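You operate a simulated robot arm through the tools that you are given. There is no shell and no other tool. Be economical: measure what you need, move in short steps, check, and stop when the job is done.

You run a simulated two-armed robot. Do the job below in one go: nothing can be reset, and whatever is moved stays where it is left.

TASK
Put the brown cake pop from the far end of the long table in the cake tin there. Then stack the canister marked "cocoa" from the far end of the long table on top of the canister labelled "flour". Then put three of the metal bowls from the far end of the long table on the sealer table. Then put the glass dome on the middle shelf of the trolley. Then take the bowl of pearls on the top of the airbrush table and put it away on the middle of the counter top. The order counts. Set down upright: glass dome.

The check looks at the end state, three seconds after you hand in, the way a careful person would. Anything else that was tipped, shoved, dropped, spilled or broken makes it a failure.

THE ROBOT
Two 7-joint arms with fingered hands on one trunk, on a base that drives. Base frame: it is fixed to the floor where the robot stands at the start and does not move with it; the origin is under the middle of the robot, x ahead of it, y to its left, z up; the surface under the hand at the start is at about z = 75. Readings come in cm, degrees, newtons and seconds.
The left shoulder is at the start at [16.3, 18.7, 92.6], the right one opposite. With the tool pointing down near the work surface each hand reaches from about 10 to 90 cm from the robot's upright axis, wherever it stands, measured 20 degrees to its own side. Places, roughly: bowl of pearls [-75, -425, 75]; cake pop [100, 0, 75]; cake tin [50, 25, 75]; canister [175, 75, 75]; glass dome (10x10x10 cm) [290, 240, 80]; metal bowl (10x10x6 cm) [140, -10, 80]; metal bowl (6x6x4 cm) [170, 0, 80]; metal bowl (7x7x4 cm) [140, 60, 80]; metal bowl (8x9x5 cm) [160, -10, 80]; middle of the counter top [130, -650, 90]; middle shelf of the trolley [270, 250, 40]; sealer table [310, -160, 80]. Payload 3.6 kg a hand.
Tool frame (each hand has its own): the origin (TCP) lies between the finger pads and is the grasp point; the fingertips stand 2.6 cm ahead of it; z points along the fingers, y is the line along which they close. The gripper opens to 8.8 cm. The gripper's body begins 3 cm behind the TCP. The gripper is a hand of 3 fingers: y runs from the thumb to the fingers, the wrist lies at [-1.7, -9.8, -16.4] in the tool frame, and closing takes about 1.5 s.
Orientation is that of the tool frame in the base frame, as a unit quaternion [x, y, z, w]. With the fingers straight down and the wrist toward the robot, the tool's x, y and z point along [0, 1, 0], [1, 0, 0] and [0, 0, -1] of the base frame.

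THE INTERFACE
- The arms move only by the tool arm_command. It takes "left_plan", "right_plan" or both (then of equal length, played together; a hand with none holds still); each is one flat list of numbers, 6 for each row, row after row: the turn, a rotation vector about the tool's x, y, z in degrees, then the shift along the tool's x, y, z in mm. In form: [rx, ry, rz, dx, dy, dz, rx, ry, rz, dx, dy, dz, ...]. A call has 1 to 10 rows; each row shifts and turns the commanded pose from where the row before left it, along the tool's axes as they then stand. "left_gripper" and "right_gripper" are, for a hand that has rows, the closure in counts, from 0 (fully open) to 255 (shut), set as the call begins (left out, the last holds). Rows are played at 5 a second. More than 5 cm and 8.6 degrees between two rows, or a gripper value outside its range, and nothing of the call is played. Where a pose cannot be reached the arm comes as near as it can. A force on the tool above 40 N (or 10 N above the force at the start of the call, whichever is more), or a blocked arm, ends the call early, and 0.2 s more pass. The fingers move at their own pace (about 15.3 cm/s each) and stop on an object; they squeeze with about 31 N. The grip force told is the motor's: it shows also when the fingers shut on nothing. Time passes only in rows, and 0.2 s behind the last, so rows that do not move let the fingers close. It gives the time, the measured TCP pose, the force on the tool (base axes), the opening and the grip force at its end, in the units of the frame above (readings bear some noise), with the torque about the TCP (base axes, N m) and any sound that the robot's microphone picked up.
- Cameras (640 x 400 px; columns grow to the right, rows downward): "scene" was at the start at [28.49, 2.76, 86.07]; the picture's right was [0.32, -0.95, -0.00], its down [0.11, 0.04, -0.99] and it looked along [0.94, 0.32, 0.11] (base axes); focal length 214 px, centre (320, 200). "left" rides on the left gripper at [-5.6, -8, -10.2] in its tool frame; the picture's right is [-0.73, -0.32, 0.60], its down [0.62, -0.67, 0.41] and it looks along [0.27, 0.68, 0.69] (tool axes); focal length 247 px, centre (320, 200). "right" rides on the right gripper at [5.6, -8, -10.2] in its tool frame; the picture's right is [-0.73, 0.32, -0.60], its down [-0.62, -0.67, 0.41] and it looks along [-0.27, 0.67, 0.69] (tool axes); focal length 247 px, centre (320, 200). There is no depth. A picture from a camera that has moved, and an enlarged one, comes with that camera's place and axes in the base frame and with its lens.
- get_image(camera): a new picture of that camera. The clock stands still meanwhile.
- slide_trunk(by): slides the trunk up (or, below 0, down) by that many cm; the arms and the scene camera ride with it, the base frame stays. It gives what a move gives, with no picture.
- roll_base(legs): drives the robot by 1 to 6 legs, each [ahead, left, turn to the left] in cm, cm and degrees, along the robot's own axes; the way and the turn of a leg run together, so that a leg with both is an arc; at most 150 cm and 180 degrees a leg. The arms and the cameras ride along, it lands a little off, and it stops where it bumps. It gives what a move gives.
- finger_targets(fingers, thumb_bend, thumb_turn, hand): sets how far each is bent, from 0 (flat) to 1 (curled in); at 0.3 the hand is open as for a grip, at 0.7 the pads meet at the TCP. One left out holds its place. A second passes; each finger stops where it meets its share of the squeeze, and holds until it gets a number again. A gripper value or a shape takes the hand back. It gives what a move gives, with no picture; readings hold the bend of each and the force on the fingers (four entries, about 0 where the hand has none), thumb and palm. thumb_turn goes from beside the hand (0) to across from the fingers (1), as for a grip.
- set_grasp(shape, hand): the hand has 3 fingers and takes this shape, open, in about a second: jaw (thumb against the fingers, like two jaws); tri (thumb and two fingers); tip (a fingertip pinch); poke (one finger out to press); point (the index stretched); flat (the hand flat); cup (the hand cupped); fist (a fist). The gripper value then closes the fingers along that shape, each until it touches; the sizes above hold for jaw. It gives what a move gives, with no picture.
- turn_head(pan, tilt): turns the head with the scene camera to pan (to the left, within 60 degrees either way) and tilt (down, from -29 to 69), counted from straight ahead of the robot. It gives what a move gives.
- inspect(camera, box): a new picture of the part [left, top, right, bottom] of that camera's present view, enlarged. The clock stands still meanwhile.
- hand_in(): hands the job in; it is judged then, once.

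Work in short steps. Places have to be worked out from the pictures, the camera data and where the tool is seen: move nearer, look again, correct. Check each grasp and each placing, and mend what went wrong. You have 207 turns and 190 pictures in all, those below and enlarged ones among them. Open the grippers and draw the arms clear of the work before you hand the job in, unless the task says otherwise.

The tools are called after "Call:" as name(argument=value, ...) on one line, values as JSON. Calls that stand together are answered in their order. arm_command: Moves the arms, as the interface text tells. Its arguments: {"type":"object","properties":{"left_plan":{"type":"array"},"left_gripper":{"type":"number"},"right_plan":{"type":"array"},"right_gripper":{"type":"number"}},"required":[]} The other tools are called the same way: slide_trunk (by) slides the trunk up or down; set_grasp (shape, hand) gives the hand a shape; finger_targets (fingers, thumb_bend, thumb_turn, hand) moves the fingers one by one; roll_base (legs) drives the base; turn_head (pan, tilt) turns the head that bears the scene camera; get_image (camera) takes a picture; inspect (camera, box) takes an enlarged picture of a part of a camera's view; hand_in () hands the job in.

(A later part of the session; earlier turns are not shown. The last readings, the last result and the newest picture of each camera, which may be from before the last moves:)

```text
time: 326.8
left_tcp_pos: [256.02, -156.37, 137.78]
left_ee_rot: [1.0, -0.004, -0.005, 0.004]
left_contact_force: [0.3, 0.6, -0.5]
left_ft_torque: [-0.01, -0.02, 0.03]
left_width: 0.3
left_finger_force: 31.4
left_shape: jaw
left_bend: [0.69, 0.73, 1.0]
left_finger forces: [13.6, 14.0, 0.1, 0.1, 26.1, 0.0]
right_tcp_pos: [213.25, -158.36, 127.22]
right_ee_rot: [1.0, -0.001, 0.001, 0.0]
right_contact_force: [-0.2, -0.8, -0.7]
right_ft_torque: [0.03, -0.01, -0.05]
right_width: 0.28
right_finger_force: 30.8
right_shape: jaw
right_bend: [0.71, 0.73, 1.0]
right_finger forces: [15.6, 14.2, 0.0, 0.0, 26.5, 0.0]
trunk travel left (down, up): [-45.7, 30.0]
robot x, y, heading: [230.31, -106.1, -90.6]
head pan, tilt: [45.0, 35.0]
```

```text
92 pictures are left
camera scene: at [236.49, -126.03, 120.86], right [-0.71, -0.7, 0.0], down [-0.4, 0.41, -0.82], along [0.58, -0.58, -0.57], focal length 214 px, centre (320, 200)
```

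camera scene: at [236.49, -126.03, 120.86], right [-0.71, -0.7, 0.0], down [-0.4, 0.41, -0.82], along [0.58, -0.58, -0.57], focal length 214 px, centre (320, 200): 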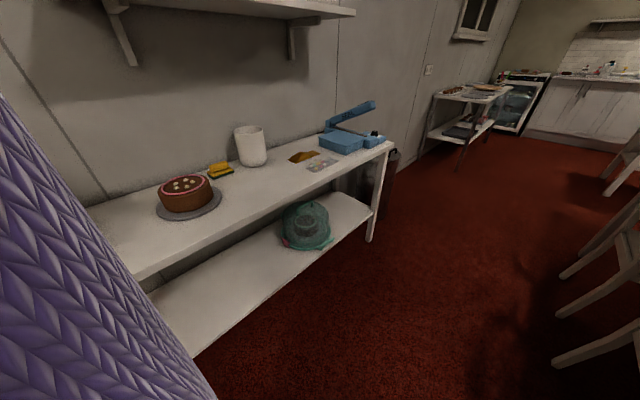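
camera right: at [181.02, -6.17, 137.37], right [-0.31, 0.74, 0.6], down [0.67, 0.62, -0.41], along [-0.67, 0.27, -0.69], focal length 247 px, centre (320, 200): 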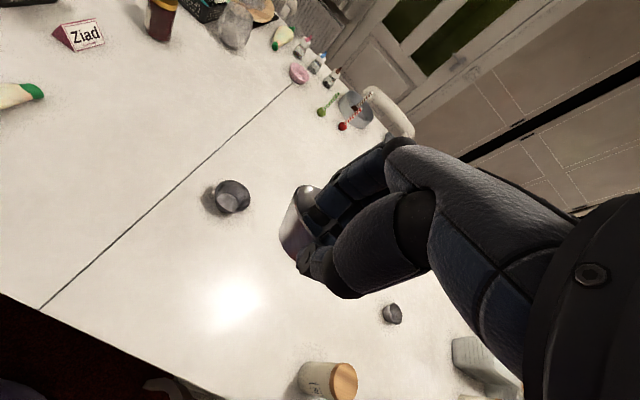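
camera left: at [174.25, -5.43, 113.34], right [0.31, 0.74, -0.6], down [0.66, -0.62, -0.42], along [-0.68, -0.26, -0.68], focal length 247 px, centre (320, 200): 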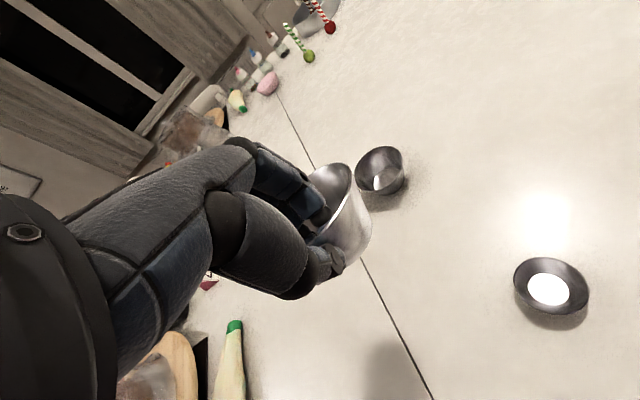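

Sealer table: near edge x≈288, z≈80, free patch around [300, −152…−182] between the cake stand and the papers. Go to y≈-176 and turn to face it.

Call:
roll_base(legs=[[36, 0, 0], [35, 0, 0]])

Call:
roll_base(legs=[[0, 0, 30], [0, 0, 30], [0, 0, 30]])

Call:
turn_head(pan=0, tilt=45)

Call:
get_image(camera="scene")

```text
time: 331.0
left_tcp_pos: [255.89, -226.7, 137.8]
left_ee_rot: [1.0, -0.004, -0.005, 0.006]
left_contact_force: [-0.5, 0.7, -0.4]
left_ft_torque: [0.01, -0.02, 0.03]
left_width: 0.3
left_finger_force: 31.1
left_shape: jaw
left_bend: [0.69, 0.73, 1.0]
left_finger forces: [13.8, 13.9, 0.1, 0.1, 26.1, 0.0]
right_tcp_pos: [213.1, -228.63, 127.17]
right_ee_rot: [1.0, 0.0, 0.001, 0.0]
right_contact_force: [0.5, -0.4, -1.5]
right_ft_torque: [0.01, 0.01, 0.01]
right_width: 0.32
right_finger_force: 30.6
right_shape: jaw
right_bend: [0.71, 0.73, 1.0]
right_finger forces: [15.7, 14.2, 0.0, 0.0, 26.6, 0.0]
trunk travel left (down, up): [-45.7, 30.0]
robot x, y, heading: [230.27, -175.94, -90.1]
head pan, tilt: [45.0, 35.0]
```

```text
time: 335.7
left_tcp_pos: [281.41, -151.74, 137.83]
left_ee_rot: [0.72, 0.694, 0.001, 0.006]
left_contact_force: [0.6, -0.1, 0.2]
left_ft_torque: [0.01, 0.01, -0.02]
left_width: 0.29
left_finger_force: 30.8
left_shape: jaw
left_bend: [0.69, 0.74, 1.0]
left_finger forces: [13.4, 13.8, 0.0, 0.1, 25.7, 0.1]
right_tcp_pos: [282.09, -194.52, 127.19]
right_ee_rot: [0.717, 0.697, 0.001, -0.001]
right_contact_force: [-0.6, 0.5, -0.9]
right_ft_torque: [0.02, 0.03, 0.0]
right_width: 0.29
right_finger_force: 31.8
right_shape: jaw
right_bend: [0.71, 0.73, 1.0]
right_finger forces: [15.8, 14.4, 0.0, 0.0, 26.3, 0.0]
trunk travel left (down, up): [-45.7, 30.0]
robot x, y, heading: [230.26, -176.87, -1.8]
head pan, tilt: [45.0, 35.0]
```

```text
time: 336.9
left_tcp_pos: [281.35, -151.85, 137.8]
left_ee_rot: [0.719, 0.695, 0.0, 0.007]
left_contact_force: [0.7, -0.3, -1.0]
left_ft_torque: [0.02, 0.02, 0.0]
left_width: 0.28
left_finger_force: 31.1
left_shape: jaw
left_bend: [0.69, 0.74, 1.0]
left_finger forces: [13.4, 13.9, 0.0, 0.0, 25.7, 0.0]
right_tcp_pos: [282.11, -194.51, 127.18]
right_ee_rot: [0.717, 0.697, 0.001, -0.001]
right_contact_force: [-0.4, 0.2, -0.1]
right_ft_torque: [0.01, 0.05, -0.01]
right_width: 0.28
right_finger_force: 31.4
right_shape: jaw
right_bend: [0.71, 0.73, 1.0]
right_finger forces: [15.8, 14.4, 0.0, 0.0, 26.2, 0.1]
trunk travel left (down, up): [-45.7, 30.0]
robot x, y, heading: [230.04, -176.1, -1.7]
head pan, tilt: [0.0, 45.0]
```

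```text
91 pictures are left
camera scene: at [252.18, -176.8, 119.38], right [-0.03, -1.0, 0.0], down [-0.71, 0.02, -0.71], along [0.71, -0.02, -0.71], focal length 214 px, centre (320, 200)
```

scene: 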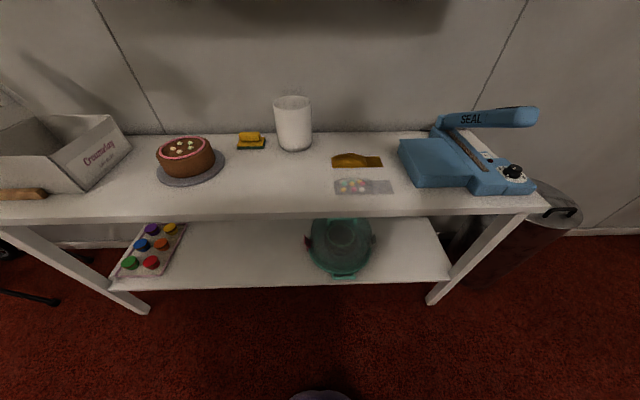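

Now free patch confirmed x 290–310, y −152…−181. Move forward 12 cm and right 5, lower the trunk 28.

Call:
roll_base(legs=[[12, -5, 1.7]])

Call:
slide_trunk(by=-28)

Call:
get_image(camera="left")

```text
time: 338.1
left_tcp_pos: [292.63, -155.48, 137.9]
left_ee_rot: [0.708, 0.706, 0.0, 0.006]
left_contact_force: [-0.2, 0.3, -1.1]
left_ft_torque: [0.01, 0.04, 0.01]
left_width: 0.29
left_finger_force: 30.4
left_shape: jaw
left_bend: [0.69, 0.74, 1.0]
left_finger forces: [13.5, 14.0, 0.0, 0.1, 25.8, 0.1]
right_tcp_pos: [294.61, -198.21, 127.15]
right_ee_rot: [0.706, 0.708, 0.001, 0.0]
right_contact_force: [1.3, -0.2, -0.6]
right_ft_torque: [0.01, 0.01, 0.0]
right_width: 0.29
right_finger_force: 30.6
right_shape: jaw
right_bend: [0.71, 0.73, 1.0]
right_finger forces: [15.8, 14.3, 0.0, 0.0, 26.4, 0.0]
trunk travel left (down, up): [-45.7, 30.0]
robot x, y, heading: [242.26, -181.12, -0.1]
head pan, tilt: [0.0, 45.0]
```

```text
time: 341.0
left_tcp_pos: [292.39, -155.65, 109.84]
left_ee_rot: [0.708, 0.706, 0.002, 0.008]
left_contact_force: [-1.0, 0.7, -0.5]
left_ft_torque: [-0.02, 0.06, 0.02]
left_width: 0.27
left_finger_force: 31.2
left_shape: jaw
left_bend: [0.69, 0.74, 1.0]
left_finger forces: [13.5, 14.0, 0.0, 0.0, 25.8, 0.0]
right_tcp_pos: [294.5, -198.22, 99.17]
right_ee_rot: [0.706, 0.708, 0.001, -0.001]
right_contact_force: [-1.0, -0.9, 0.1]
right_ft_torque: [0.01, 0.01, 0.01]
right_width: 0.26
right_finger_force: 30.8
right_shape: jaw
right_bend: [0.71, 0.73, 1.0]
right_finger forces: [15.8, 14.5, 0.0, 0.0, 26.2, 0.0]
trunk travel left (down, up): [-17.7, 58.0]
robot x, y, heading: [242.39, -181.76, -0.2]
head pan, tilt: [0.0, 45.0]
```

```text
90 pictures are left
camera left: at [284.3, -160.93, 120.2], right [-0.31, -0.74, -0.6], down [-0.66, 0.62, -0.42], along [0.68, 0.26, -0.68], focal length 247 px, centre (320, 200)
```

left: 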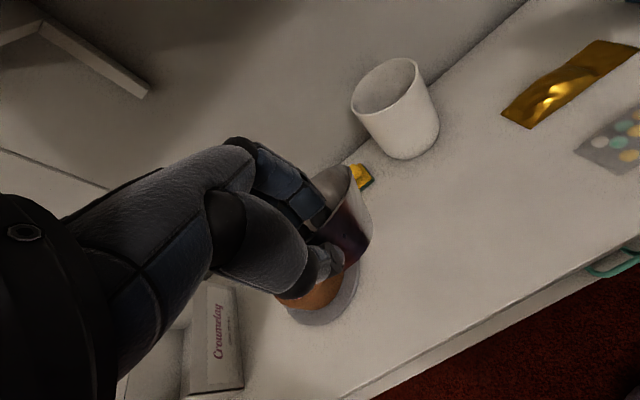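

Plate edge at y≈-147. Shift to TCP [294.7,-157.5] and descend toward the table.

Call:
arm_command(left_plan=[0, 0, 0, -10, 12, 30, 0, 0, 0, -9, 11, 40, 0, 0, 0, 0, 0, 45, 0, 0, 0, 0, 0, 45, 0, 0, 0, 0, 0, 45])

Call:
get_image(camera="left")

```text
time: 342.2
left_tcp_pos: [294.98, -157.54, 89.48]
left_ee_rot: [0.709, 0.705, 0.0, 0.008]
left_contact_force: [-0.8, 0.7, -1.1]
left_ft_torque: [0.01, 0.01, -0.01]
left_width: 0.26
left_finger_force: 31.5
left_shape: jaw
left_bend: [0.69, 0.74, 1.0]
left_finger forces: [13.5, 13.9, 0.0, 0.1, 25.7, 0.0]
right_tcp_pos: [294.72, -198.11, 99.17]
right_ee_rot: [0.707, 0.708, 0.0, 0.0]
right_contact_force: [-0.1, -0.8, -1.2]
right_ft_torque: [0.01, 0.01, -0.01]
right_width: 0.28
right_finger_force: 31.0
right_shape: jaw
right_bend: [0.71, 0.73, 1.0]
right_finger forces: [15.8, 14.5, 0.0, 0.0, 26.4, 0.1]
trunk travel left (down, up): [-17.7, 58.0]
robot x, y, heading: [241.77, -181.28, -0.1]
head pan, tilt: [0.0, 45.0]
```

```text
89 pictures are left
camera left: at [286.92, -162.92, 99.73], right [-0.32, -0.74, -0.59], down [-0.66, 0.62, -0.42], along [0.68, 0.26, -0.68], focal length 247 px, centre (320, 200)
```

left: 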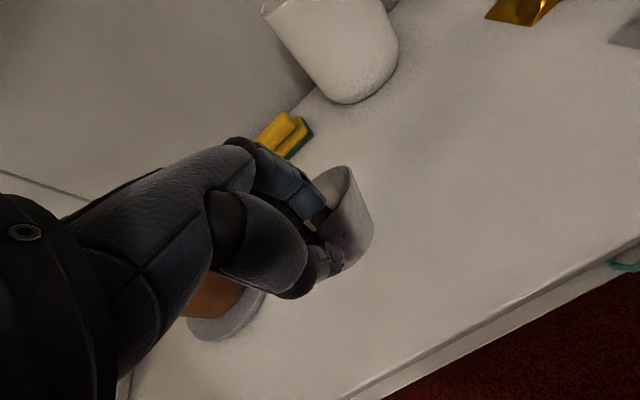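

Continue down gently until contact.

Call:
arm_command(left_plan=[0, 0, 0, 0, 0, 20, 0, 0, 0, 0, 0, 15, 0, 0, 0, 0, 0, 8])

Call:
get_image(camera="left")

```text
time: 343.0
left_tcp_pos: [295.0, -157.57, 85.14]
left_ee_rot: [0.709, 0.705, 0.001, 0.007]
left_contact_force: [-0.3, -0.4, -0.7]
left_ft_torque: [-0.03, 0.03, -0.03]
left_width: 0.27
left_finger_force: 31.0
left_shape: jaw
left_bend: [0.69, 0.74, 1.0]
left_finger forces: [13.6, 13.9, 0.0, 0.0, 25.6, 0.0]
right_tcp_pos: [294.56, -198.1, 99.17]
right_ee_rot: [0.706, 0.708, 0.0, -0.001]
right_contact_force: [-0.5, 0.0, -0.8]
right_ft_torque: [-0.02, 0.02, -0.04]
right_width: 0.27
right_finger_force: 31.7
right_shape: jaw
right_bend: [0.71, 0.73, 1.0]
right_finger forces: [15.8, 14.4, 0.0, 0.0, 26.3, 0.0]
trunk travel left (down, up): [-17.7, 58.0]
robot x, y, heading: [242.45, -181.36, -0.2]
head pan, tilt: [0.0, 45.0]
```

```text
88 pictures are left
camera left: at [286.89, -162.98, 95.36], right [-0.32, -0.74, -0.6], down [-0.66, 0.62, -0.42], along [0.68, 0.26, -0.68], focal length 247 px, centre (320, 200)
```

left: 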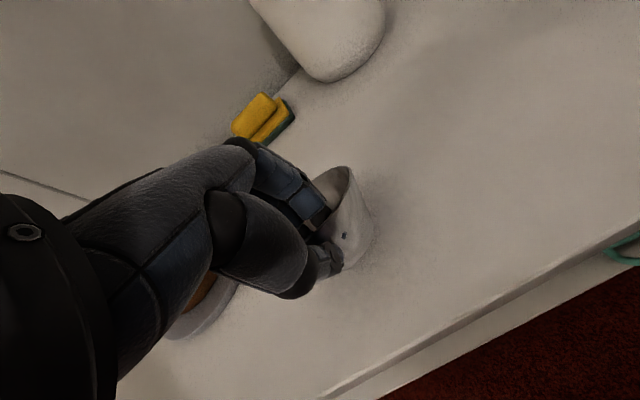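

Shadow is closing in; keep lowering in small steps.

Call:
arm_command(left_plan=[0, 0, 0, 0, 0, 6, 0, 0, 0, 0, 0, 5, 0, 0, 0, 0, 0, 4])

Call:
arm_command(left_plan=[0, 0, 0, 0, 0, 4, 0, 0, 0, 0, 0, 0])

Call:
get_image(camera="left")

```text
time: 343.8
left_tcp_pos: [295.01, -157.66, 83.59]
left_ee_rot: [0.709, 0.705, 0.003, 0.007]
left_contact_force: [0.1, 0.4, 1.3]
left_ft_torque: [0.0, -0.11, -0.01]
left_width: 0.31
left_finger_force: 30.8
left_shape: jaw
left_bend: [0.71, 0.74, 1.0]
left_finger forces: [14.5, 15.2, 0.1, 0.0, 28.3, 0.0]
right_tcp_pos: [294.5, -198.29, 99.27]
right_ee_rot: [0.706, 0.708, 0.001, 0.0]
right_contact_force: [0.3, 0.1, -1.2]
right_ft_torque: [0.0, 0.04, 0.02]
right_width: 0.28
right_finger_force: 31.1
right_shape: jaw
right_bend: [0.71, 0.73, 1.0]
right_finger forces: [15.8, 14.5, 0.0, 0.0, 26.4, 0.0]
trunk travel left (down, up): [-17.7, 58.0]
robot x, y, heading: [242.17, -181.32, 0.1]
head pan, tilt: [0.0, 45.0]
```

```text
time: 344.4
left_tcp_pos: [294.9, -157.64, 83.2]
left_ee_rot: [0.709, 0.705, 0.001, 0.006]
left_contact_force: [-0.1, 0.1, 2.3]
left_ft_torque: [0.01, -0.12, 0.01]
left_width: 0.32
left_finger_force: 30.7
left_shape: jaw
left_bend: [0.71, 0.73, 1.0]
left_finger forces: [14.7, 15.6, 0.0, 0.1, 29.0, 0.0]
right_tcp_pos: [294.46, -198.27, 99.21]
right_ee_rot: [0.706, 0.708, 0.002, 0.0]
right_contact_force: [0.2, 0.5, -1.2]
right_ft_torque: [0.01, 0.02, 0.01]
right_width: 0.27
right_finger_force: 31.2
right_shape: jaw
right_bend: [0.71, 0.73, 1.0]
right_finger forces: [15.8, 14.6, 0.1, 0.1, 26.3, 0.1]
trunk travel left (down, up): [-17.7, 58.0]
robot x, y, heading: [242.18, -181.59, -0.1]
head pan, tilt: [0.0, 45.0]
```

```text
87 pictures are left
camera left: at [286.8, -163.05, 93.45], right [-0.32, -0.74, -0.6], down [-0.66, 0.62, -0.42], along [0.68, 0.26, -0.68], focal length 247 px, centre (320, 200)
```

left: 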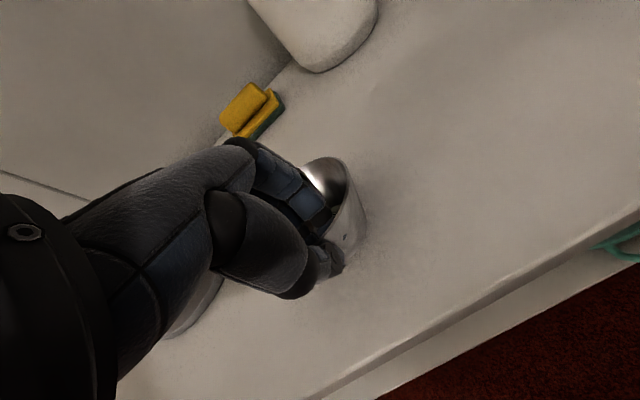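

In contact. Open partially to release, then lift.

Call:
arm_command(left_plan=[0, 0, 0, 0, 0, 0, 0, 0, 0, 0, 0, 0, 0, 0, 0, 0, 0, 0, 0, 0, 0, 0, 0, 0, 0, 0, 0, 0, 0, 0], left_gripper=110)

Call:
arm_command(left_plan=[0, 0, 0, 0, 0, -15, 0, 0, 0, 0, 0, -35, 0, 0, 0, 0, 0, -40, 0, 0, 0, 0, 0, -40, 0, 0, 0, 0, 0, -40, 0, 0, 0, 0, 0, -40])

Call:
get_image(camera="left")

```text
time: 345.6
left_tcp_pos: [294.91, -157.58, 83.12]
left_ee_rot: [0.709, 0.705, 0.001, 0.007]
left_contact_force: [0.7, -0.4, 0.2]
left_ft_torque: [0.02, 0.0, -0.01]
left_width: 4.95
left_finger_force: 0.1
left_shape: jaw
left_bend: [0.4, 0.64, 1.0]
left_finger forces: [0.0, 0.0, 0.0, 0.0, 0.0, 0.1]
right_tcp_pos: [294.54, -198.28, 99.21]
right_ee_rot: [0.706, 0.708, 0.001, 0.0]
right_contact_force: [0.3, 0.7, -0.6]
right_ft_torque: [0.0, 0.0, 0.0]
right_width: 0.29
right_finger_force: 31.3
right_shape: jaw
right_bend: [0.71, 0.73, 1.0]
right_finger forces: [15.9, 14.5, 0.1, 0.0, 26.3, 0.1]
trunk travel left (down, up): [-17.7, 58.0]
robot x, y, heading: [242.1, -181.29, 0.1]
head pan, tilt: [0.0, 45.0]
```

```text
time: 347.0
left_tcp_pos: [294.72, -157.37, 103.9]
left_ee_rot: [0.709, 0.706, 0.001, 0.006]
left_contact_force: [0.8, -0.3, -0.3]
left_ft_torque: [0.01, -0.01, 0.0]
left_width: 4.98
left_finger_force: 0.2
left_shape: jaw
left_bend: [0.4, 0.64, 1.0]
left_finger forces: [0.0, 0.0, 0.1, 0.0, 0.0, 0.0]
right_tcp_pos: [294.37, -198.26, 99.26]
right_ee_rot: [0.706, 0.708, 0.001, 0.0]
right_contact_force: [-0.4, -1.1, -0.7]
right_ft_torque: [0.02, 0.0, 0.02]
right_width: 0.28
right_finger_force: 31.2
right_shape: jaw
right_bend: [0.71, 0.73, 1.0]
right_finger forces: [15.8, 14.5, 0.0, 0.0, 26.3, 0.0]
trunk travel left (down, up): [-17.7, 58.0]
robot x, y, heading: [242.11, -181.15, -0.2]
head pan, tilt: [0.0, 45.0]
```

```text
86 pictures are left
camera left: at [286.63, -162.73, 114.31], right [-0.32, -0.74, -0.6], down [-0.66, 0.62, -0.42], along [0.68, 0.26, -0.68], focal length 247 px, centre (320, 200)
```

left: 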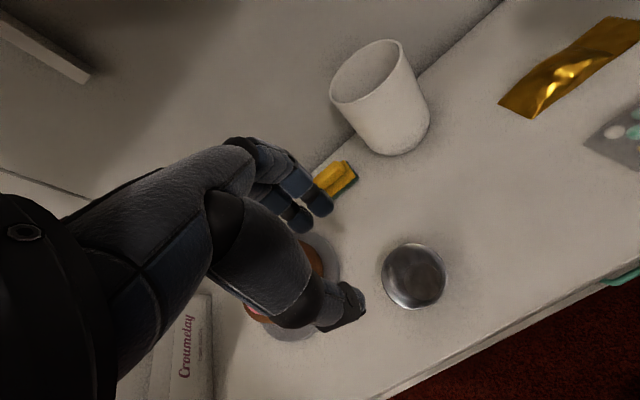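

Medium bowl stands at ≈[297,-158]. Raise and retract the left hand, then strafe left 30 cm to place the small bowl beside it.

Call:
arm_command(left_plan=[0, 0, 0, 0, -30, -35, 0, 0, 0, 0, -30, -35, 0, 0, 0, 0, -30, -35, 0, 0, 0, 0, -30, -35, 0, 0, 0, 0, -30, -35, 0, 0, 0, 0, -20, -35])

Call:
roll_base(legs=[[0, 29, 0]])

Call:
get_image(camera="right")

```text
time: 348.4
left_tcp_pos: [277.4, -157.48, 125.06]
left_ee_rot: [0.709, 0.705, 0.001, 0.007]
left_contact_force: [0.7, 0.2, -0.4]
left_ft_torque: [-0.01, -0.01, 0.01]
left_width: 4.97
left_finger_force: 0.0
left_shape: jaw
left_bend: [0.4, 0.64, 1.0]
left_finger forces: [0.0, 0.0, 0.0, 0.0, 0.0, 0.0]
right_tcp_pos: [294.49, -198.31, 99.27]
right_ee_rot: [0.705, 0.709, 0.001, 0.0]
right_contact_force: [0.3, 0.0, -0.1]
right_ft_torque: [0.02, -0.01, -0.02]
right_width: 0.3
right_finger_force: 31.1
right_shape: jaw
right_bend: [0.71, 0.73, 1.0]
right_finger forces: [15.8, 14.4, 0.0, 0.0, 26.4, 0.0]
trunk travel left (down, up): [-17.7, 58.0]
robot x, y, heading: [242.24, -181.05, -0.1]
head pan, tilt: [0.0, 45.0]
```

```text
time: 350.4
left_tcp_pos: [277.63, -127.8, 124.98]
left_ee_rot: [0.708, 0.706, 0.001, 0.006]
left_contact_force: [0.4, 0.0, 0.3]
left_ft_torque: [0.01, -0.01, 0.02]
left_width: 4.96
left_finger_force: 0.1
left_shape: jaw
left_bend: [0.4, 0.64, 1.0]
left_finger forces: [0.1, 0.0, 0.0, 0.1, 0.0, 0.0]
right_tcp_pos: [294.62, -168.7, 99.11]
right_ee_rot: [0.706, 0.708, 0.0, 0.0]
right_contact_force: [0.9, 0.4, -1.3]
right_ft_torque: [-0.01, 0.03, 0.02]
right_width: 0.28
right_finger_force: 31.4
right_shape: jaw
right_bend: [0.71, 0.73, 1.0]
right_finger forces: [15.8, 14.5, 0.1, 0.1, 26.2, 0.0]
trunk travel left (down, up): [-17.7, 58.0]
robot x, y, heading: [242.36, -151.93, -0.1]
head pan, tilt: [0.0, 45.0]
```

```text
85 pictures are left
camera right: at [286.49, -163.0, 109.43], right [0.32, -0.73, 0.6], down [-0.66, -0.63, -0.41], along [0.68, -0.26, -0.69], focal length 247 px, centre (320, 200)
```

right: 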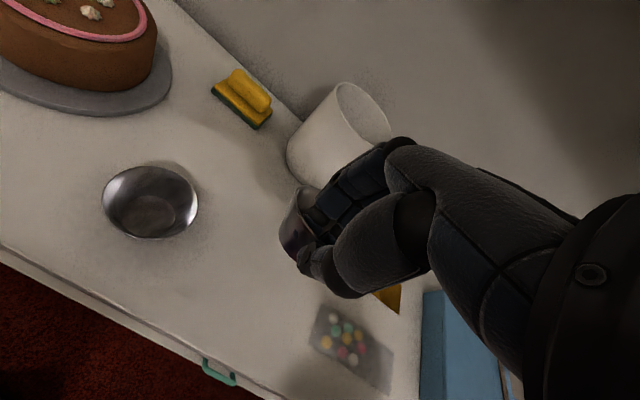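

Good spot. Descend to just above contact (TCP≈83.3), then gently.

Call:
arm_command(right_plan=[0, 0, 0, 0, 0, 40, 0, 0, 0, 0, 0, 40, 0, 0, 0, 0, 0, 40, 0, 0, 0, 0, 0, 32])

Call:
arm_command(right_plan=[0, 0, 0, 0, 0, 6, 0, 0, 0, 0, 0, 4, 0, 0, 0, 0, 0, 2])

Call:
get_image(camera="right")

```text
time: 351.4
left_tcp_pos: [277.56, -127.94, 124.92]
left_ee_rot: [0.708, 0.706, 0.001, 0.007]
left_contact_force: [0.1, -0.1, 0.2]
left_ft_torque: [0.0, 0.02, 0.0]
left_width: 5.0
left_finger_force: 0.0
left_shape: jaw
left_bend: [0.4, 0.64, 1.0]
left_finger forces: [0.0, 0.1, 0.0, 0.0, 0.1, 0.0]
right_tcp_pos: [294.57, -168.58, 84.09]
right_ee_rot: [0.706, 0.708, 0.001, -0.001]
right_contact_force: [-1.0, -0.2, 0.1]
right_ft_torque: [-0.02, -0.02, -0.02]
right_width: 0.25
right_finger_force: 31.0
right_shape: jaw
right_bend: [0.71, 0.73, 1.0]
right_finger forces: [15.9, 14.8, 0.1, 0.0, 26.2, 0.1]
trunk travel left (down, up): [-17.7, 58.0]
robot x, y, heading: [242.16, -151.71, 0.1]
head pan, tilt: [0.0, 45.0]
```

```text
time: 352.2
left_tcp_pos: [277.66, -127.94, 124.9]
left_ee_rot: [0.709, 0.706, 0.0, 0.007]
left_contact_force: [-0.6, -0.7, 0.0]
left_ft_torque: [-0.01, 0.0, 0.01]
left_width: 5.0
left_finger_force: 0.1
left_shape: jaw
left_bend: [0.4, 0.64, 1.0]
left_finger forces: [0.0, 0.1, 0.1, 0.0, 0.0, 0.1]
right_tcp_pos: [294.5, -168.55, 82.85]
right_ee_rot: [0.705, 0.709, 0.002, 0.0]
right_contact_force: [-0.2, -0.5, 0.1]
right_ft_torque: [0.0, -0.03, 0.02]
right_width: 0.28
right_finger_force: 30.7
right_shape: jaw
right_bend: [0.71, 0.73, 1.0]
right_finger forces: [15.9, 14.9, 0.0, 0.0, 26.2, 0.0]
trunk travel left (down, up): [-17.7, 58.0]
robot x, y, heading: [242.15, -151.68, 0.0]
head pan, tilt: [0.0, 45.0]
```

```text
84 pictures are left
camera right: at [286.46, -163.02, 93.11], right [0.32, -0.73, 0.6], down [-0.66, -0.62, -0.41], along [0.68, -0.26, -0.69], focal length 247 px, centre (320, 200)
```

right: 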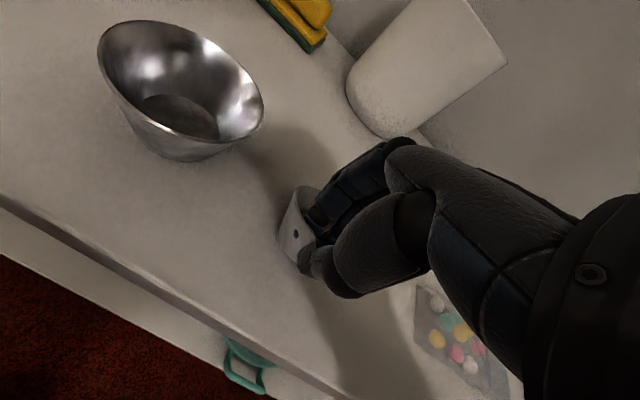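

Lower 2–3 mm more until contact, then release.

Call:
arm_command(right_plan=[0, 0, 0, 0, 0, 3, 0, 0, 0, 0, 0, 2, 0, 0, 0, 0, 0, 0])

Call:
get_image(camera="right")

```text
time: 353.0
left_tcp_pos: [277.59, -127.91, 124.91]
left_ee_rot: [0.708, 0.706, 0.0, 0.007]
left_contact_force: [-0.8, -0.5, -0.4]
left_ft_torque: [-0.01, 0.02, 0.05]
left_width: 4.97
left_finger_force: 0.1
left_shape: jaw
left_bend: [0.4, 0.64, 1.0]
left_finger forces: [0.0, 0.1, 0.0, 0.0, 0.1, 0.1]
right_tcp_pos: [294.39, -168.58, 82.37]
right_ee_rot: [0.706, 0.708, 0.001, 0.001]
right_contact_force: [-1.8, 0.2, 8.9]
right_ft_torque: [-0.04, -0.22, -0.01]
right_width: 0.3
right_finger_force: 30.6
right_shape: jaw
right_bend: [0.71, 0.72, 1.0]
right_finger forces: [18.8, 17.9, 0.0, 0.1, 30.8, 0.0]
trunk travel left (down, up): [-17.7, 58.0]
robot x, y, heading: [242.12, -151.63, -0.1]
head pan, tilt: [0.0, 45.0]
```

```text
83 pictures are left
camera right: at [286.33, -162.97, 92.62], right [0.32, -0.73, 0.6], down [-0.66, -0.63, -0.41], along [0.68, -0.26, -0.69], focal length 247 px, centre (320, 200)
```

right: 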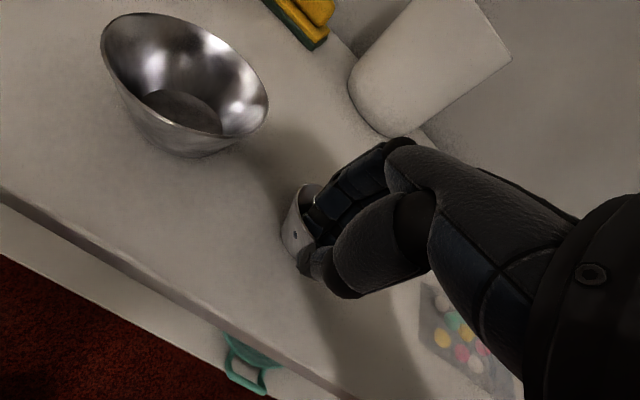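

Contact (8.9 N). Raise 1 mm, open partly and lift.

Call:
arm_command(right_plan=[0, 0, 0, 0, 0, -1, 0, 0, 0, 0, 0, 0, 0, 0, 0, 0, 0, 0, 0, 0, 0, 0, 0, 0, 0, 0, 0, 0, 0, 0], right_gripper=120)

Call:
arm_command(right_plan=[0, 0, 0, 0, 0, -15, 0, 0, 0, 0, 0, -35, 0, 0, 0, 0, 0, -40, 0, 0, 0, 0, 0, -40, 0, 0, 0, 0, -20, -40, 0, 0, 0, 0, -30, -35, 0, 0, 0, 0, -30, -35, 0, 0, 0, 0, -30, -35, 0, 0, 0, 0, -30, -35, 0, 0, 0, 0, -20, -35])

Call:
get_image(camera="right")

```text
time: 354.2
left_tcp_pos: [277.68, -127.89, 124.92]
left_ee_rot: [0.708, 0.706, 0.0, 0.007]
left_contact_force: [-0.7, 0.0, 0.6]
left_ft_torque: [0.01, -0.02, 0.02]
left_width: 4.97
left_finger_force: 0.0
left_shape: jaw
left_bend: [0.4, 0.64, 1.0]
left_finger forces: [0.0, 0.0, 0.0, 0.1, 0.1, 0.0]
right_tcp_pos: [294.59, -168.74, 82.47]
right_ee_rot: [0.706, 0.708, 0.0, 0.0]
right_contact_force: [-0.8, -0.2, 0.2]
right_ft_torque: [-0.01, 0.0, 0.01]
right_width: 4.59
right_finger_force: 0.1
right_shape: jaw
right_bend: [0.42, 0.66, 1.0]
right_finger forces: [0.0, 0.0, 0.0, 0.1, 0.0, 0.0]
trunk travel left (down, up): [-17.7, 58.0]
robot x, y, heading: [242.15, -152.02, -0.2]
head pan, tilt: [0.0, 45.0]
```

```text
time: 356.4
left_tcp_pos: [277.65, -127.83, 124.98]
left_ee_rot: [0.708, 0.706, 0.001, 0.007]
left_contact_force: [-0.4, -0.2, 0.3]
left_ft_torque: [0.0, 0.02, -0.04]
left_width: 4.99
left_finger_force: 0.2
left_shape: jaw
left_bend: [0.4, 0.64, 1.0]
left_finger forces: [0.1, 0.0, 0.0, 0.0, 0.1, 0.1]
right_tcp_pos: [278.55, -168.76, 116.92]
right_ee_rot: [0.706, 0.708, 0.001, 0.0]
right_contact_force: [-0.2, -0.3, -0.2]
right_ft_torque: [0.04, -0.01, -0.02]
right_width: 4.63
right_finger_force: 0.0
right_shape: jaw
right_bend: [0.42, 0.66, 1.0]
right_finger forces: [0.1, 0.0, 0.0, 0.1, 0.0, 0.0]
trunk travel left (down, up): [-17.7, 58.0]
robot x, y, heading: [242.12, -152.0, -0.3]
head pan, tilt: [0.0, 45.0]
```

```text
82 pictures are left
camera right: at [270.37, -163.09, 127.06], right [0.32, -0.73, 0.6], down [-0.66, -0.62, -0.41], along [0.68, -0.26, -0.69], focal length 247 px, centre (320, 200)
```

right: 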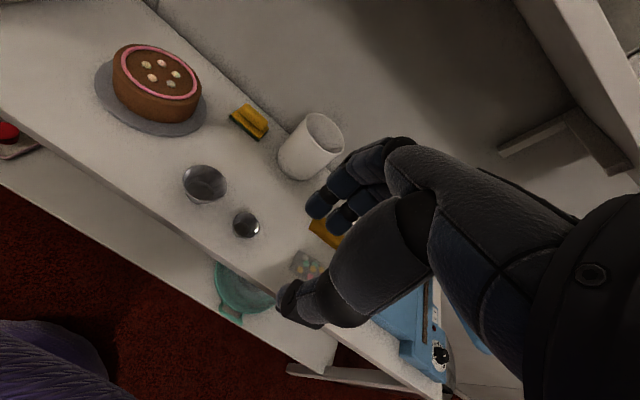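

Both stand upright. Check free spots for the third bowl with the head camera.

Call:
slide_trunk(by=20)

Call:
get_image(camera="scene")

```text
time: 358.6
left_tcp_pos: [277.64, -127.98, 144.95]
left_ee_rot: [0.708, 0.706, 0.002, 0.007]
left_contact_force: [1.2, -0.2, -0.1]
left_ft_torque: [-0.01, 0.02, 0.01]
left_width: 4.95
left_finger_force: 0.1
left_shape: jaw
left_bend: [0.4, 0.64, 1.0]
left_finger forces: [0.1, 0.0, 0.0, 0.1, 0.0, 0.0]
right_tcp_pos: [278.61, -168.86, 136.78]
right_ee_rot: [0.706, 0.708, 0.001, -0.001]
right_contact_force: [-0.6, 0.0, 0.3]
right_ft_torque: [-0.04, 0.01, -0.01]
right_width: 4.62
right_finger_force: 0.2
right_shape: jaw
right_bend: [0.42, 0.66, 1.0]
right_finger forces: [0.1, 0.0, 0.0, 0.0, 0.1, 0.1]
trunk travel left (down, up): [-37.7, 38.0]
robot x, y, heading: [242.11, -151.53, 0.1]
head pan, tilt: [0.0, 45.0]
```

```text
81 pictures are left
camera scene: at [264.98, -151.86, 110.9], right [0.0, -1.0, 0.0], down [-0.71, 0.0, -0.71], along [0.71, 0.0, -0.71], focal length 214 px, centre (320, 200)
```

scene: 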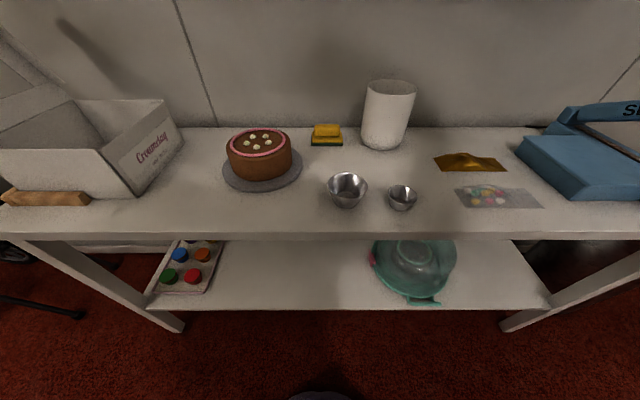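

A good third spot is [297,-123.5] between the box and the cake. Now return for the large bowl.

Call:
roll_base(legs=[[-12, 60, 0], [0, 64, 0], [0, 0, 90], [0, 0, 90]])

Call:
turn_head(pan=0, tilt=55)

Call:
get_image(camera="scene")

```text
time: 372.8
left_tcp_pos: [193.98, -51.95, 144.91]
left_ee_rot: [0.711, -0.704, -0.007, 0.001]
left_contact_force: [0.6, -0.6, -0.3]
left_ft_torque: [-0.01, -0.02, 0.03]
left_width: 4.97
left_finger_force: 0.0
left_shape: jaw
left_bend: [0.4, 0.64, 1.0]
left_finger forces: [0.0, 0.0, 0.1, 0.1, 0.0, 0.1]
right_tcp_pos: [192.35, -11.12, 136.84]
right_ee_rot: [0.714, -0.7, 0.0, 0.002]
right_contact_force: [-0.1, -0.1, -0.4]
right_ft_torque: [-0.01, 0.02, 0.0]
right_width: 4.63
right_finger_force: 0.1
right_shape: jaw
right_bend: [0.42, 0.66, 1.0]
right_finger forces: [0.0, 0.0, 0.0, 0.0, 0.0, 0.0]
trunk travel left (down, up): [-37.7, 38.0]
robot x, y, heading: [228.84, -27.6, -179.4]
head pan, tilt: [0.0, 45.0]
```

```text
time: 373.5
left_tcp_pos: [193.96, -51.92, 144.94]
left_ee_rot: [0.71, -0.704, -0.007, 0.002]
left_contact_force: [0.9, 0.4, -0.8]
left_ft_torque: [0.01, -0.02, -0.04]
left_width: 4.98
left_finger_force: 0.2
left_shape: jaw
left_bend: [0.4, 0.64, 1.0]
left_finger forces: [0.1, 0.1, 0.0, 0.1, 0.1, 0.0]
right_tcp_pos: [192.4, -11.15, 136.9]
right_ee_rot: [0.713, -0.701, 0.0, 0.001]
right_contact_force: [-0.6, 0.6, 0.3]
right_ft_torque: [0.02, 0.0, -0.01]
right_width: 4.61
right_finger_force: 0.1
right_shape: jaw
right_bend: [0.42, 0.66, 1.0]
right_finger forces: [0.1, 0.1, 0.0, 0.0, 0.1, 0.0]
trunk travel left (down, up): [-37.7, 38.0]
robot x, y, heading: [229.24, -27.5, -179.1]
head pan, tilt: [0.0, 55.0]
```

```text
80 pictures are left
camera scene: at [207.21, -27.83, 109.58], right [-0.01, 1.0, 0.0], down [0.82, 0.01, -0.57], along [-0.57, -0.01, -0.82], focal length 214 px, centre (320, 200)
```

scene: 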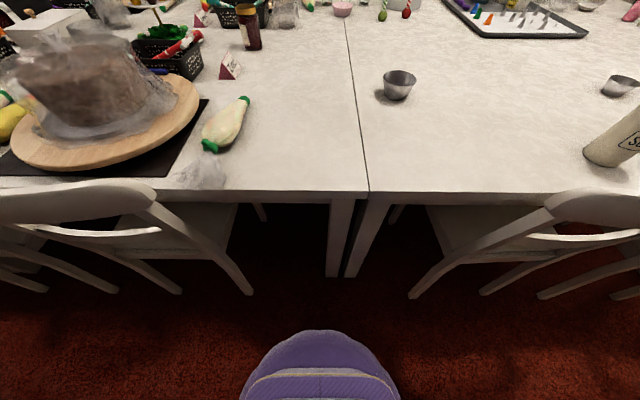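

Large bowl centre ≈[146.3,-6.8], near rim x≈151. Move in 8 cm and extend the right hand over its near rim.

Call:
roll_base(legs=[[8, 0, -1]])

Call:
arm_command(right_plan=[0, 0, 0, -4, 36, 25, 0, 0, 0, -4, 36, 25, 0, 0, 0, -4, 36, 25, 0, 0, 0, -4, 36, 25, 0, 0, 0, -4, 36, 25, 0, 0, 0, -4, 36, 25, 0, 0, 0, -4, 36, 25, 0, 0, 0, -4, 36, 25, 0, 0, 0, -4, 36, 25], right_gripper=100)

Call:
get_image(camera="right")

```text
time: 374.6
left_tcp_pos: [185.08, -51.43, 144.91]
left_ee_rot: [-0.704, 0.71, 0.006, 0.0]
left_contact_force: [-1.3, 0.3, 1.3]
left_ft_torque: [0.0, -0.02, 0.0]
left_width: 4.99
left_finger_force: 0.1
left_shape: jaw
left_bend: [0.4, 0.64, 1.0]
left_finger forces: [0.0, 0.0, 0.0, 0.0, 0.0, 0.0]
right_tcp_pos: [184.34, -10.42, 136.82]
right_ee_rot: [-0.706, 0.708, 0.0, 0.0]
right_contact_force: [-0.1, 0.5, -0.8]
right_ft_torque: [0.0, -0.05, 0.02]
right_width: 4.64
right_finger_force: 0.0
right_shape: jaw
right_bend: [0.42, 0.66, 1.0]
right_finger forces: [0.0, 0.0, 0.0, 0.0, 0.1, 0.0]
trunk travel left (down, up): [-37.7, 38.0]
robot x, y, heading: [221.05, -27.68, 179.8]
head pan, tilt: [0.0, 55.0]
```

```text
time: 376.6
left_tcp_pos: [185.14, -51.41, 144.83]
left_ee_rot: [-0.704, 0.71, 0.007, -0.001]
left_contact_force: [0.2, -0.4, -0.1]
left_ft_torque: [-0.01, -0.03, 0.01]
left_width: 4.97
left_finger_force: 0.0
left_shape: jaw
left_bend: [0.4, 0.64, 1.0]
left_finger forces: [0.1, 0.0, 0.1, 0.0, 0.1, 0.0]
right_tcp_pos: [151.66, -6.71, 114.07]
right_ee_rot: [0.707, -0.707, 0.0, 0.0]
right_contact_force: [-1.2, -0.6, 0.3]
right_ft_torque: [-0.03, -0.01, 0.02]
right_width: 5.34
right_finger_force: 0.1
right_shape: jaw
right_bend: [0.39, 0.62, 1.0]
right_finger forces: [0.1, 0.0, 0.1, 0.1, 0.0, 0.0]
trunk travel left (down, up): [-37.7, 38.0]
robot x, y, heading: [220.91, -27.81, 179.6]
head pan, tilt: [0.0, 55.0]
```

```text
79 pictures are left
camera right: at [159.55, -12.27, 124.31], right [-0.32, 0.73, 0.6], down [0.66, 0.62, -0.41], along [-0.68, 0.27, -0.69], focal length 247 px, centre (320, 200)
```

right: 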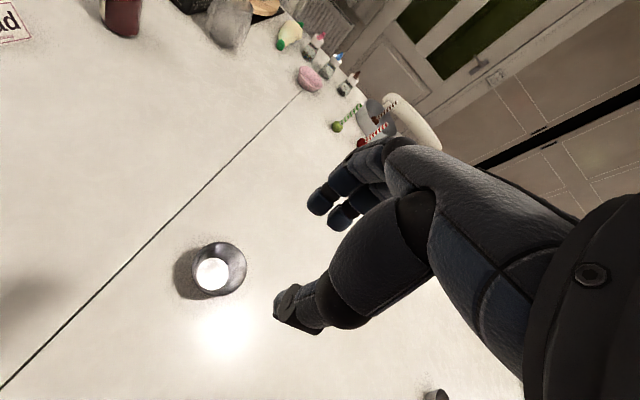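

Rim centre ≈[144.4,-6.4], near rim x≈149. Shift and descend to z≈88, then check.

Call:
arm_command(right_plan=[0, 0, 0, -1, 13, 35, 0, 0, 0, -1, 12, 40, 0, 0, 0, 0, 0, 45, 0, 0, 0, 0, 0, 45, 0, 0, 0, 0, 0, 45, 0, 0, 0, 0, 0, 45])

Call:
get_image(camera="right")

```text
time: 378.0
left_tcp_pos: [185.17, -51.47, 144.99]
left_ee_rot: [-0.704, 0.711, 0.007, 0.0]
left_contact_force: [0.2, -0.3, -0.3]
left_ft_torque: [0.01, 0.0, 0.02]
left_width: 4.98
left_finger_force: 0.0
left_shape: jaw
left_bend: [0.4, 0.64, 1.0]
left_finger forces: [0.0, 0.1, 0.0, 0.0, 0.0, 0.0]
right_tcp_pos: [149.29, -6.8, 89.02]
right_ee_rot: [-0.707, 0.707, 0.001, -0.001]
right_contact_force: [-0.1, 0.2, 0.4]
right_ft_torque: [0.02, -0.02, -0.01]
right_width: 5.32
right_finger_force: 0.0
right_shape: jaw
right_bend: [0.39, 0.62, 1.0]
right_finger forces: [0.1, 0.1, 0.0, 0.1, 0.0, 0.0]
trunk travel left (down, up): [-37.7, 38.0]
robot x, y, heading: [221.0, -27.53, 180.0]
head pan, tilt: [0.0, 55.0]
```

```text
78 pictures are left
camera right: at [157.17, -12.33, 99.06], right [-0.32, 0.74, 0.6], down [0.66, 0.62, -0.41], along [-0.68, 0.27, -0.69], focal length 247 px, centre (320, 200)
```

right: 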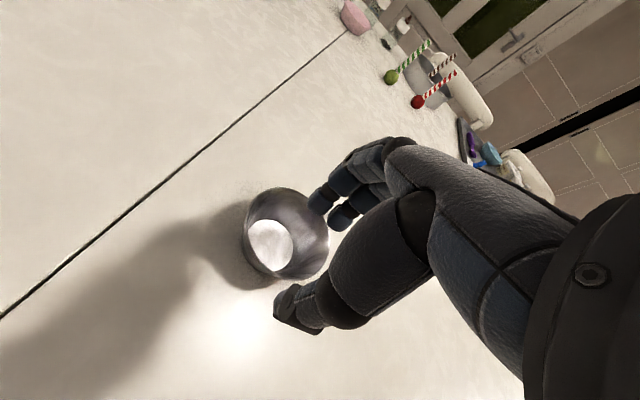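

Aligned. Descend to z≈80.2 and close.

Call:
arm_command(right_plan=[0, 0, 0, 0, 0, 35, 0, 0, 0, 0, 0, 35, 0, 0, 0, 0, 0, 18])

Call:
arm_command(right_plan=[0, 0, 0, 0, 0, 0, 0, 0, 0, 0, 0, 0, 0, 0, 0, 0, 0, 0, 0, 0, 0, 0, 0, 0, 0, 0, 0, 0, 0, 0, 0, 0, 0, 0, 0, 0, 0, 0, 0, 0, 0, 0], right_gripper=255)

Call:
arm_command(right_plan=[0, 0, 0, 0, 0, -15, 0, 0, 0, 0, 0, -35, 0, 0, 0, 0, 0, -40, 0, 0, 0, 0, 0, -45, 0, 0, 0, 0, -20, -45, 0, 0, 0, 0, -30, -35, 0, 0, 0, 0, -30, -35, 0, 0, 0, 0, -30, -35, 0, 0, 0, 0, -30, -35, 0, 0, 0, 0, -30, -35])

Call:
get_image(camera="right")

```text
time: 378.8
left_tcp_pos: [185.29, -51.22, 144.91]
left_ee_rot: [-0.704, 0.711, 0.007, 0.0]
left_contact_force: [0.1, -0.4, -0.7]
left_ft_torque: [0.02, -0.02, -0.03]
left_width: 4.96
left_finger_force: 0.1
left_shape: jaw
left_bend: [0.4, 0.64, 1.0]
left_finger forces: [0.0, 0.0, 0.0, 0.0, 0.0, 0.0]
right_tcp_pos: [151.89, -7.13, 81.61]
right_ee_rot: [0.707, -0.707, 0.0, 0.0]
right_contact_force: [-0.1, -0.2, -0.2]
right_ft_torque: [-0.02, 0.03, -0.04]
right_width: 5.3
right_finger_force: 0.0
right_shape: jaw
right_bend: [0.39, 0.62, 1.0]
right_finger forces: [0.3, 0.1, 0.0, 0.1, 0.1, 0.0]
right hand out of reach, approached as far as the arm can: row 1, 2, 3
trunk travel left (down, up): [-37.7, 38.0]
robot x, y, heading: [220.88, -27.3, 179.9]
head pan, tilt: [0.0, 55.0]
```

```text
time: 380.4
left_tcp_pos: [185.34, -51.35, 144.94]
left_ee_rot: [-0.704, 0.71, 0.007, -0.001]
left_contact_force: [-0.1, -0.3, 0.1]
left_ft_torque: [0.01, -0.01, 0.0]
left_width: 4.98
left_finger_force: 0.1
left_shape: jaw
left_bend: [0.4, 0.64, 1.0]
left_finger forces: [0.0, 0.0, 0.0, 0.0, 0.0, 0.0]
right_tcp_pos: [151.81, -7.06, 81.88]
right_ee_rot: [0.707, -0.707, 0.0, 0.001]
right_contact_force: [1.4, 0.3, 3.3]
right_ft_torque: [-0.02, 0.0, 0.02]
right_width: 0.0
right_finger_force: 31.4
right_shape: jaw
right_bend: [0.7, 0.71, 1.0]
right_finger forces: [0.1, 0.0, 0.0, 0.0, 29.2, 0.0]
trunk travel left (down, up): [-37.7, 38.0]
robot x, y, heading: [220.87, -27.62, 179.9]
head pan, tilt: [0.0, 55.0]
```

```text
time: 382.6
left_tcp_pos: [185.3, -51.32, 144.87]
left_ee_rot: [-0.704, 0.71, 0.007, -0.002]
left_contact_force: [0.0, 0.1, 0.5]
left_ft_torque: [0.0, 0.01, 0.0]
left_width: 4.96
left_finger_force: 0.0
left_shape: jaw
left_bend: [0.4, 0.64, 1.0]
left_finger forces: [0.0, 0.1, 0.1, 0.0, 0.1, 0.0]
right_tcp_pos: [168.94, -6.86, 116.9]
right_ee_rot: [-0.706, 0.708, 0.0, 0.001]
right_contact_force: [0.0, -1.0, -0.1]
right_ft_torque: [0.0, -0.03, -0.03]
right_width: 0.01
right_finger_force: 31.2
right_shape: jaw
right_bend: [0.7, 0.71, 1.0]
right_finger forces: [0.0, 0.1, 0.0, 0.0, 0.0, 0.0]
trunk travel left (down, up): [-37.7, 38.0]
robot x, y, heading: [220.65, -27.47, 179.3]
head pan, tilt: [0.0, 55.0]
```

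```text
77 pictures are left
camera right: at [176.82, -12.53, 127.06], right [-0.32, 0.74, 0.6], down [0.67, 0.62, -0.41], along [-0.68, 0.27, -0.69], focal length 247 px, centre (320, 200)
```

right: 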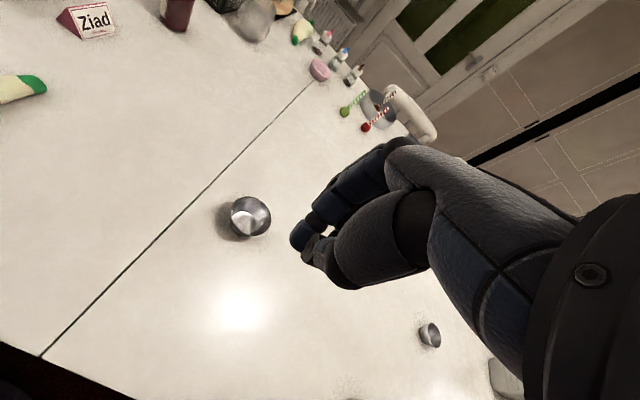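

The arm hit its reach limit at that trunk height and missed; the bowl is upright at ≈[148,-7]. Lower the trunk 10, roll forward 3, and retry.

Call:
roll_base(legs=[[3, 0, 0]])

Call:
slide_trunk(by=-10)

Call:
arm_command(right_plan=[0, 0, 0, 0, 35, 10, 0, 0, 0, 0, 35, 10, 0, 0, 0, 0, 35, 20, 0, 0, 0, 0, 35, 20], right_gripper=100)

Call:
get_image(camera="right")

```text
time: 383.4
left_tcp_pos: [182.0, -51.31, 144.85]
left_ee_rot: [-0.705, 0.709, 0.006, 0.0]
left_contact_force: [0.5, 0.1, -0.2]
left_ft_torque: [-0.04, -0.04, -0.02]
left_width: 4.98
left_finger_force: 0.0
left_shape: jaw
left_bend: [0.4, 0.64, 1.0]
left_finger forces: [0.0, 0.0, 0.0, 0.0, 0.1, 0.0]
right_tcp_pos: [165.54, -7.03, 116.78]
right_ee_rot: [0.707, -0.707, 0.001, 0.0]
right_contact_force: [0.0, -0.7, -0.4]
right_ft_torque: [-0.02, -0.02, 0.03]
right_width: 0.0
right_finger_force: 31.0
right_shape: jaw
right_bend: [0.7, 0.71, 1.0]
right_finger forces: [0.0, 0.0, 0.0, 0.0, 0.0, 0.0]
trunk travel left (down, up): [-37.7, 38.0]
robot x, y, heading: [217.9, -27.81, 179.5]
head pan, tilt: [0.0, 55.0]
```

```text
time: 384.8
left_tcp_pos: [182.34, -51.38, 135.0]
left_ee_rot: [-0.705, 0.709, 0.007, 0.0]
left_contact_force: [1.0, -0.6, 0.1]
left_ft_torque: [-0.03, 0.01, 0.03]
left_width: 4.95
left_finger_force: 0.1
left_shape: jaw
left_bend: [0.4, 0.64, 1.0]
left_finger forces: [0.1, 0.0, 0.2, 0.0, 0.0, 0.0]
right_tcp_pos: [165.76, -6.92, 106.88]
right_ee_rot: [-0.707, 0.707, 0.0, -0.001]
right_contact_force: [0.2, 0.4, 0.4]
right_ft_torque: [0.03, 0.01, 0.01]
right_width: 0.01
right_finger_force: 31.2
right_shape: jaw
right_bend: [0.7, 0.71, 1.0]
right_finger forces: [0.0, 0.0, 0.0, 0.0, 0.1, 0.0]
trunk travel left (down, up): [-27.7, 48.0]
robot x, y, heading: [217.89, -27.56, 179.6]
head pan, tilt: [0.0, 55.0]
```

```text
time: 385.8
left_tcp_pos: [182.17, -51.32, 135.0]
left_ee_rot: [-0.705, 0.709, 0.005, 0.0]
left_contact_force: [0.1, -1.2, 0.3]
left_ft_torque: [-0.02, -0.03, 0.01]
left_width: 4.97
left_finger_force: 0.1
left_shape: jaw
left_bend: [0.4, 0.64, 1.0]
left_finger forces: [0.1, 0.0, 0.0, 0.0, 0.0, 0.0]
right_tcp_pos: [151.6, -7.1, 100.94]
right_ee_rot: [0.707, -0.707, 0.0, 0.001]
right_contact_force: [0.3, -0.7, 0.4]
right_ft_torque: [-0.02, 0.0, 0.02]
right_width: 5.3
right_finger_force: 0.1
right_shape: jaw
right_bend: [0.39, 0.62, 1.0]
right_finger forces: [0.0, 0.0, 0.1, 0.0, 0.1, 0.0]
trunk travel left (down, up): [-27.7, 48.0]
robot x, y, heading: [218.25, -27.67, 179.9]
head pan, tilt: [0.0, 55.0]
```

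```text
76 pictures are left
camera right: at [159.51, -12.66, 111.15], right [-0.32, 0.74, 0.6], down [0.66, 0.62, -0.41], along [-0.68, 0.27, -0.69], focal length 247 px, centre (320, 200)
```

right: 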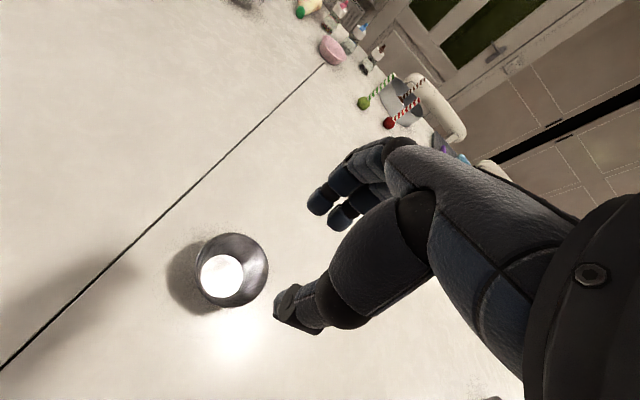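

Rim centre ≈[148.2,-7.2], near rim ≈152.6. Adjust and descend.

Call:
arm_command(right_plan=[0, 0, 0, 0, -8, 35, 0, 0, 0, 0, 0, 45, 0, 0, 0, 0, 0, 45, 0, 0, 0, 0, 0, 45, 0, 0, 0, 0, 0, 36])

Call:
get_image(camera="right")

```text
time: 387.0
left_tcp_pos: [182.21, -51.5, 134.9]
left_ee_rot: [-0.705, 0.709, 0.007, -0.001]
left_contact_force: [0.4, 0.5, 0.3]
left_ft_torque: [0.03, -0.03, -0.02]
left_width: 4.98
left_finger_force: 0.1
left_shape: jaw
left_bend: [0.4, 0.64, 1.0]
left_finger forces: [0.1, 0.0, 0.0, 0.1, 0.0, 0.0]
right_tcp_pos: [152.61, -7.21, 79.96]
right_ee_rot: [0.708, -0.706, 0.0, 0.002]
right_contact_force: [-0.3, -1.1, -0.5]
right_ft_torque: [-0.05, 0.01, 0.0]
right_width: 5.33
right_finger_force: 0.0
right_shape: jaw
right_bend: [0.39, 0.62, 1.0]
right_finger forces: [0.0, 0.0, 0.0, 0.0, 0.0, 0.1]
trunk travel left (down, up): [-27.7, 48.0]
robot x, y, heading: [218.01, -27.5, 179.6]
head pan, tilt: [0.0, 55.0]
```

```text
75 pictures are left
camera right: at [160.57, -12.71, 90.2], right [-0.32, 0.74, 0.6], down [0.66, 0.62, -0.41], along [-0.68, 0.27, -0.69], focal length 247 px, centre (320, 200)
```

right: 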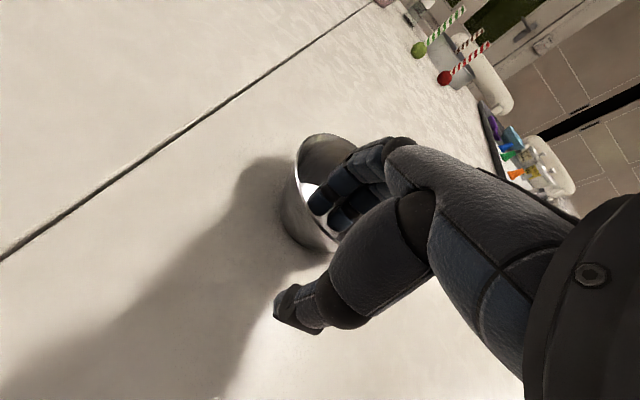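

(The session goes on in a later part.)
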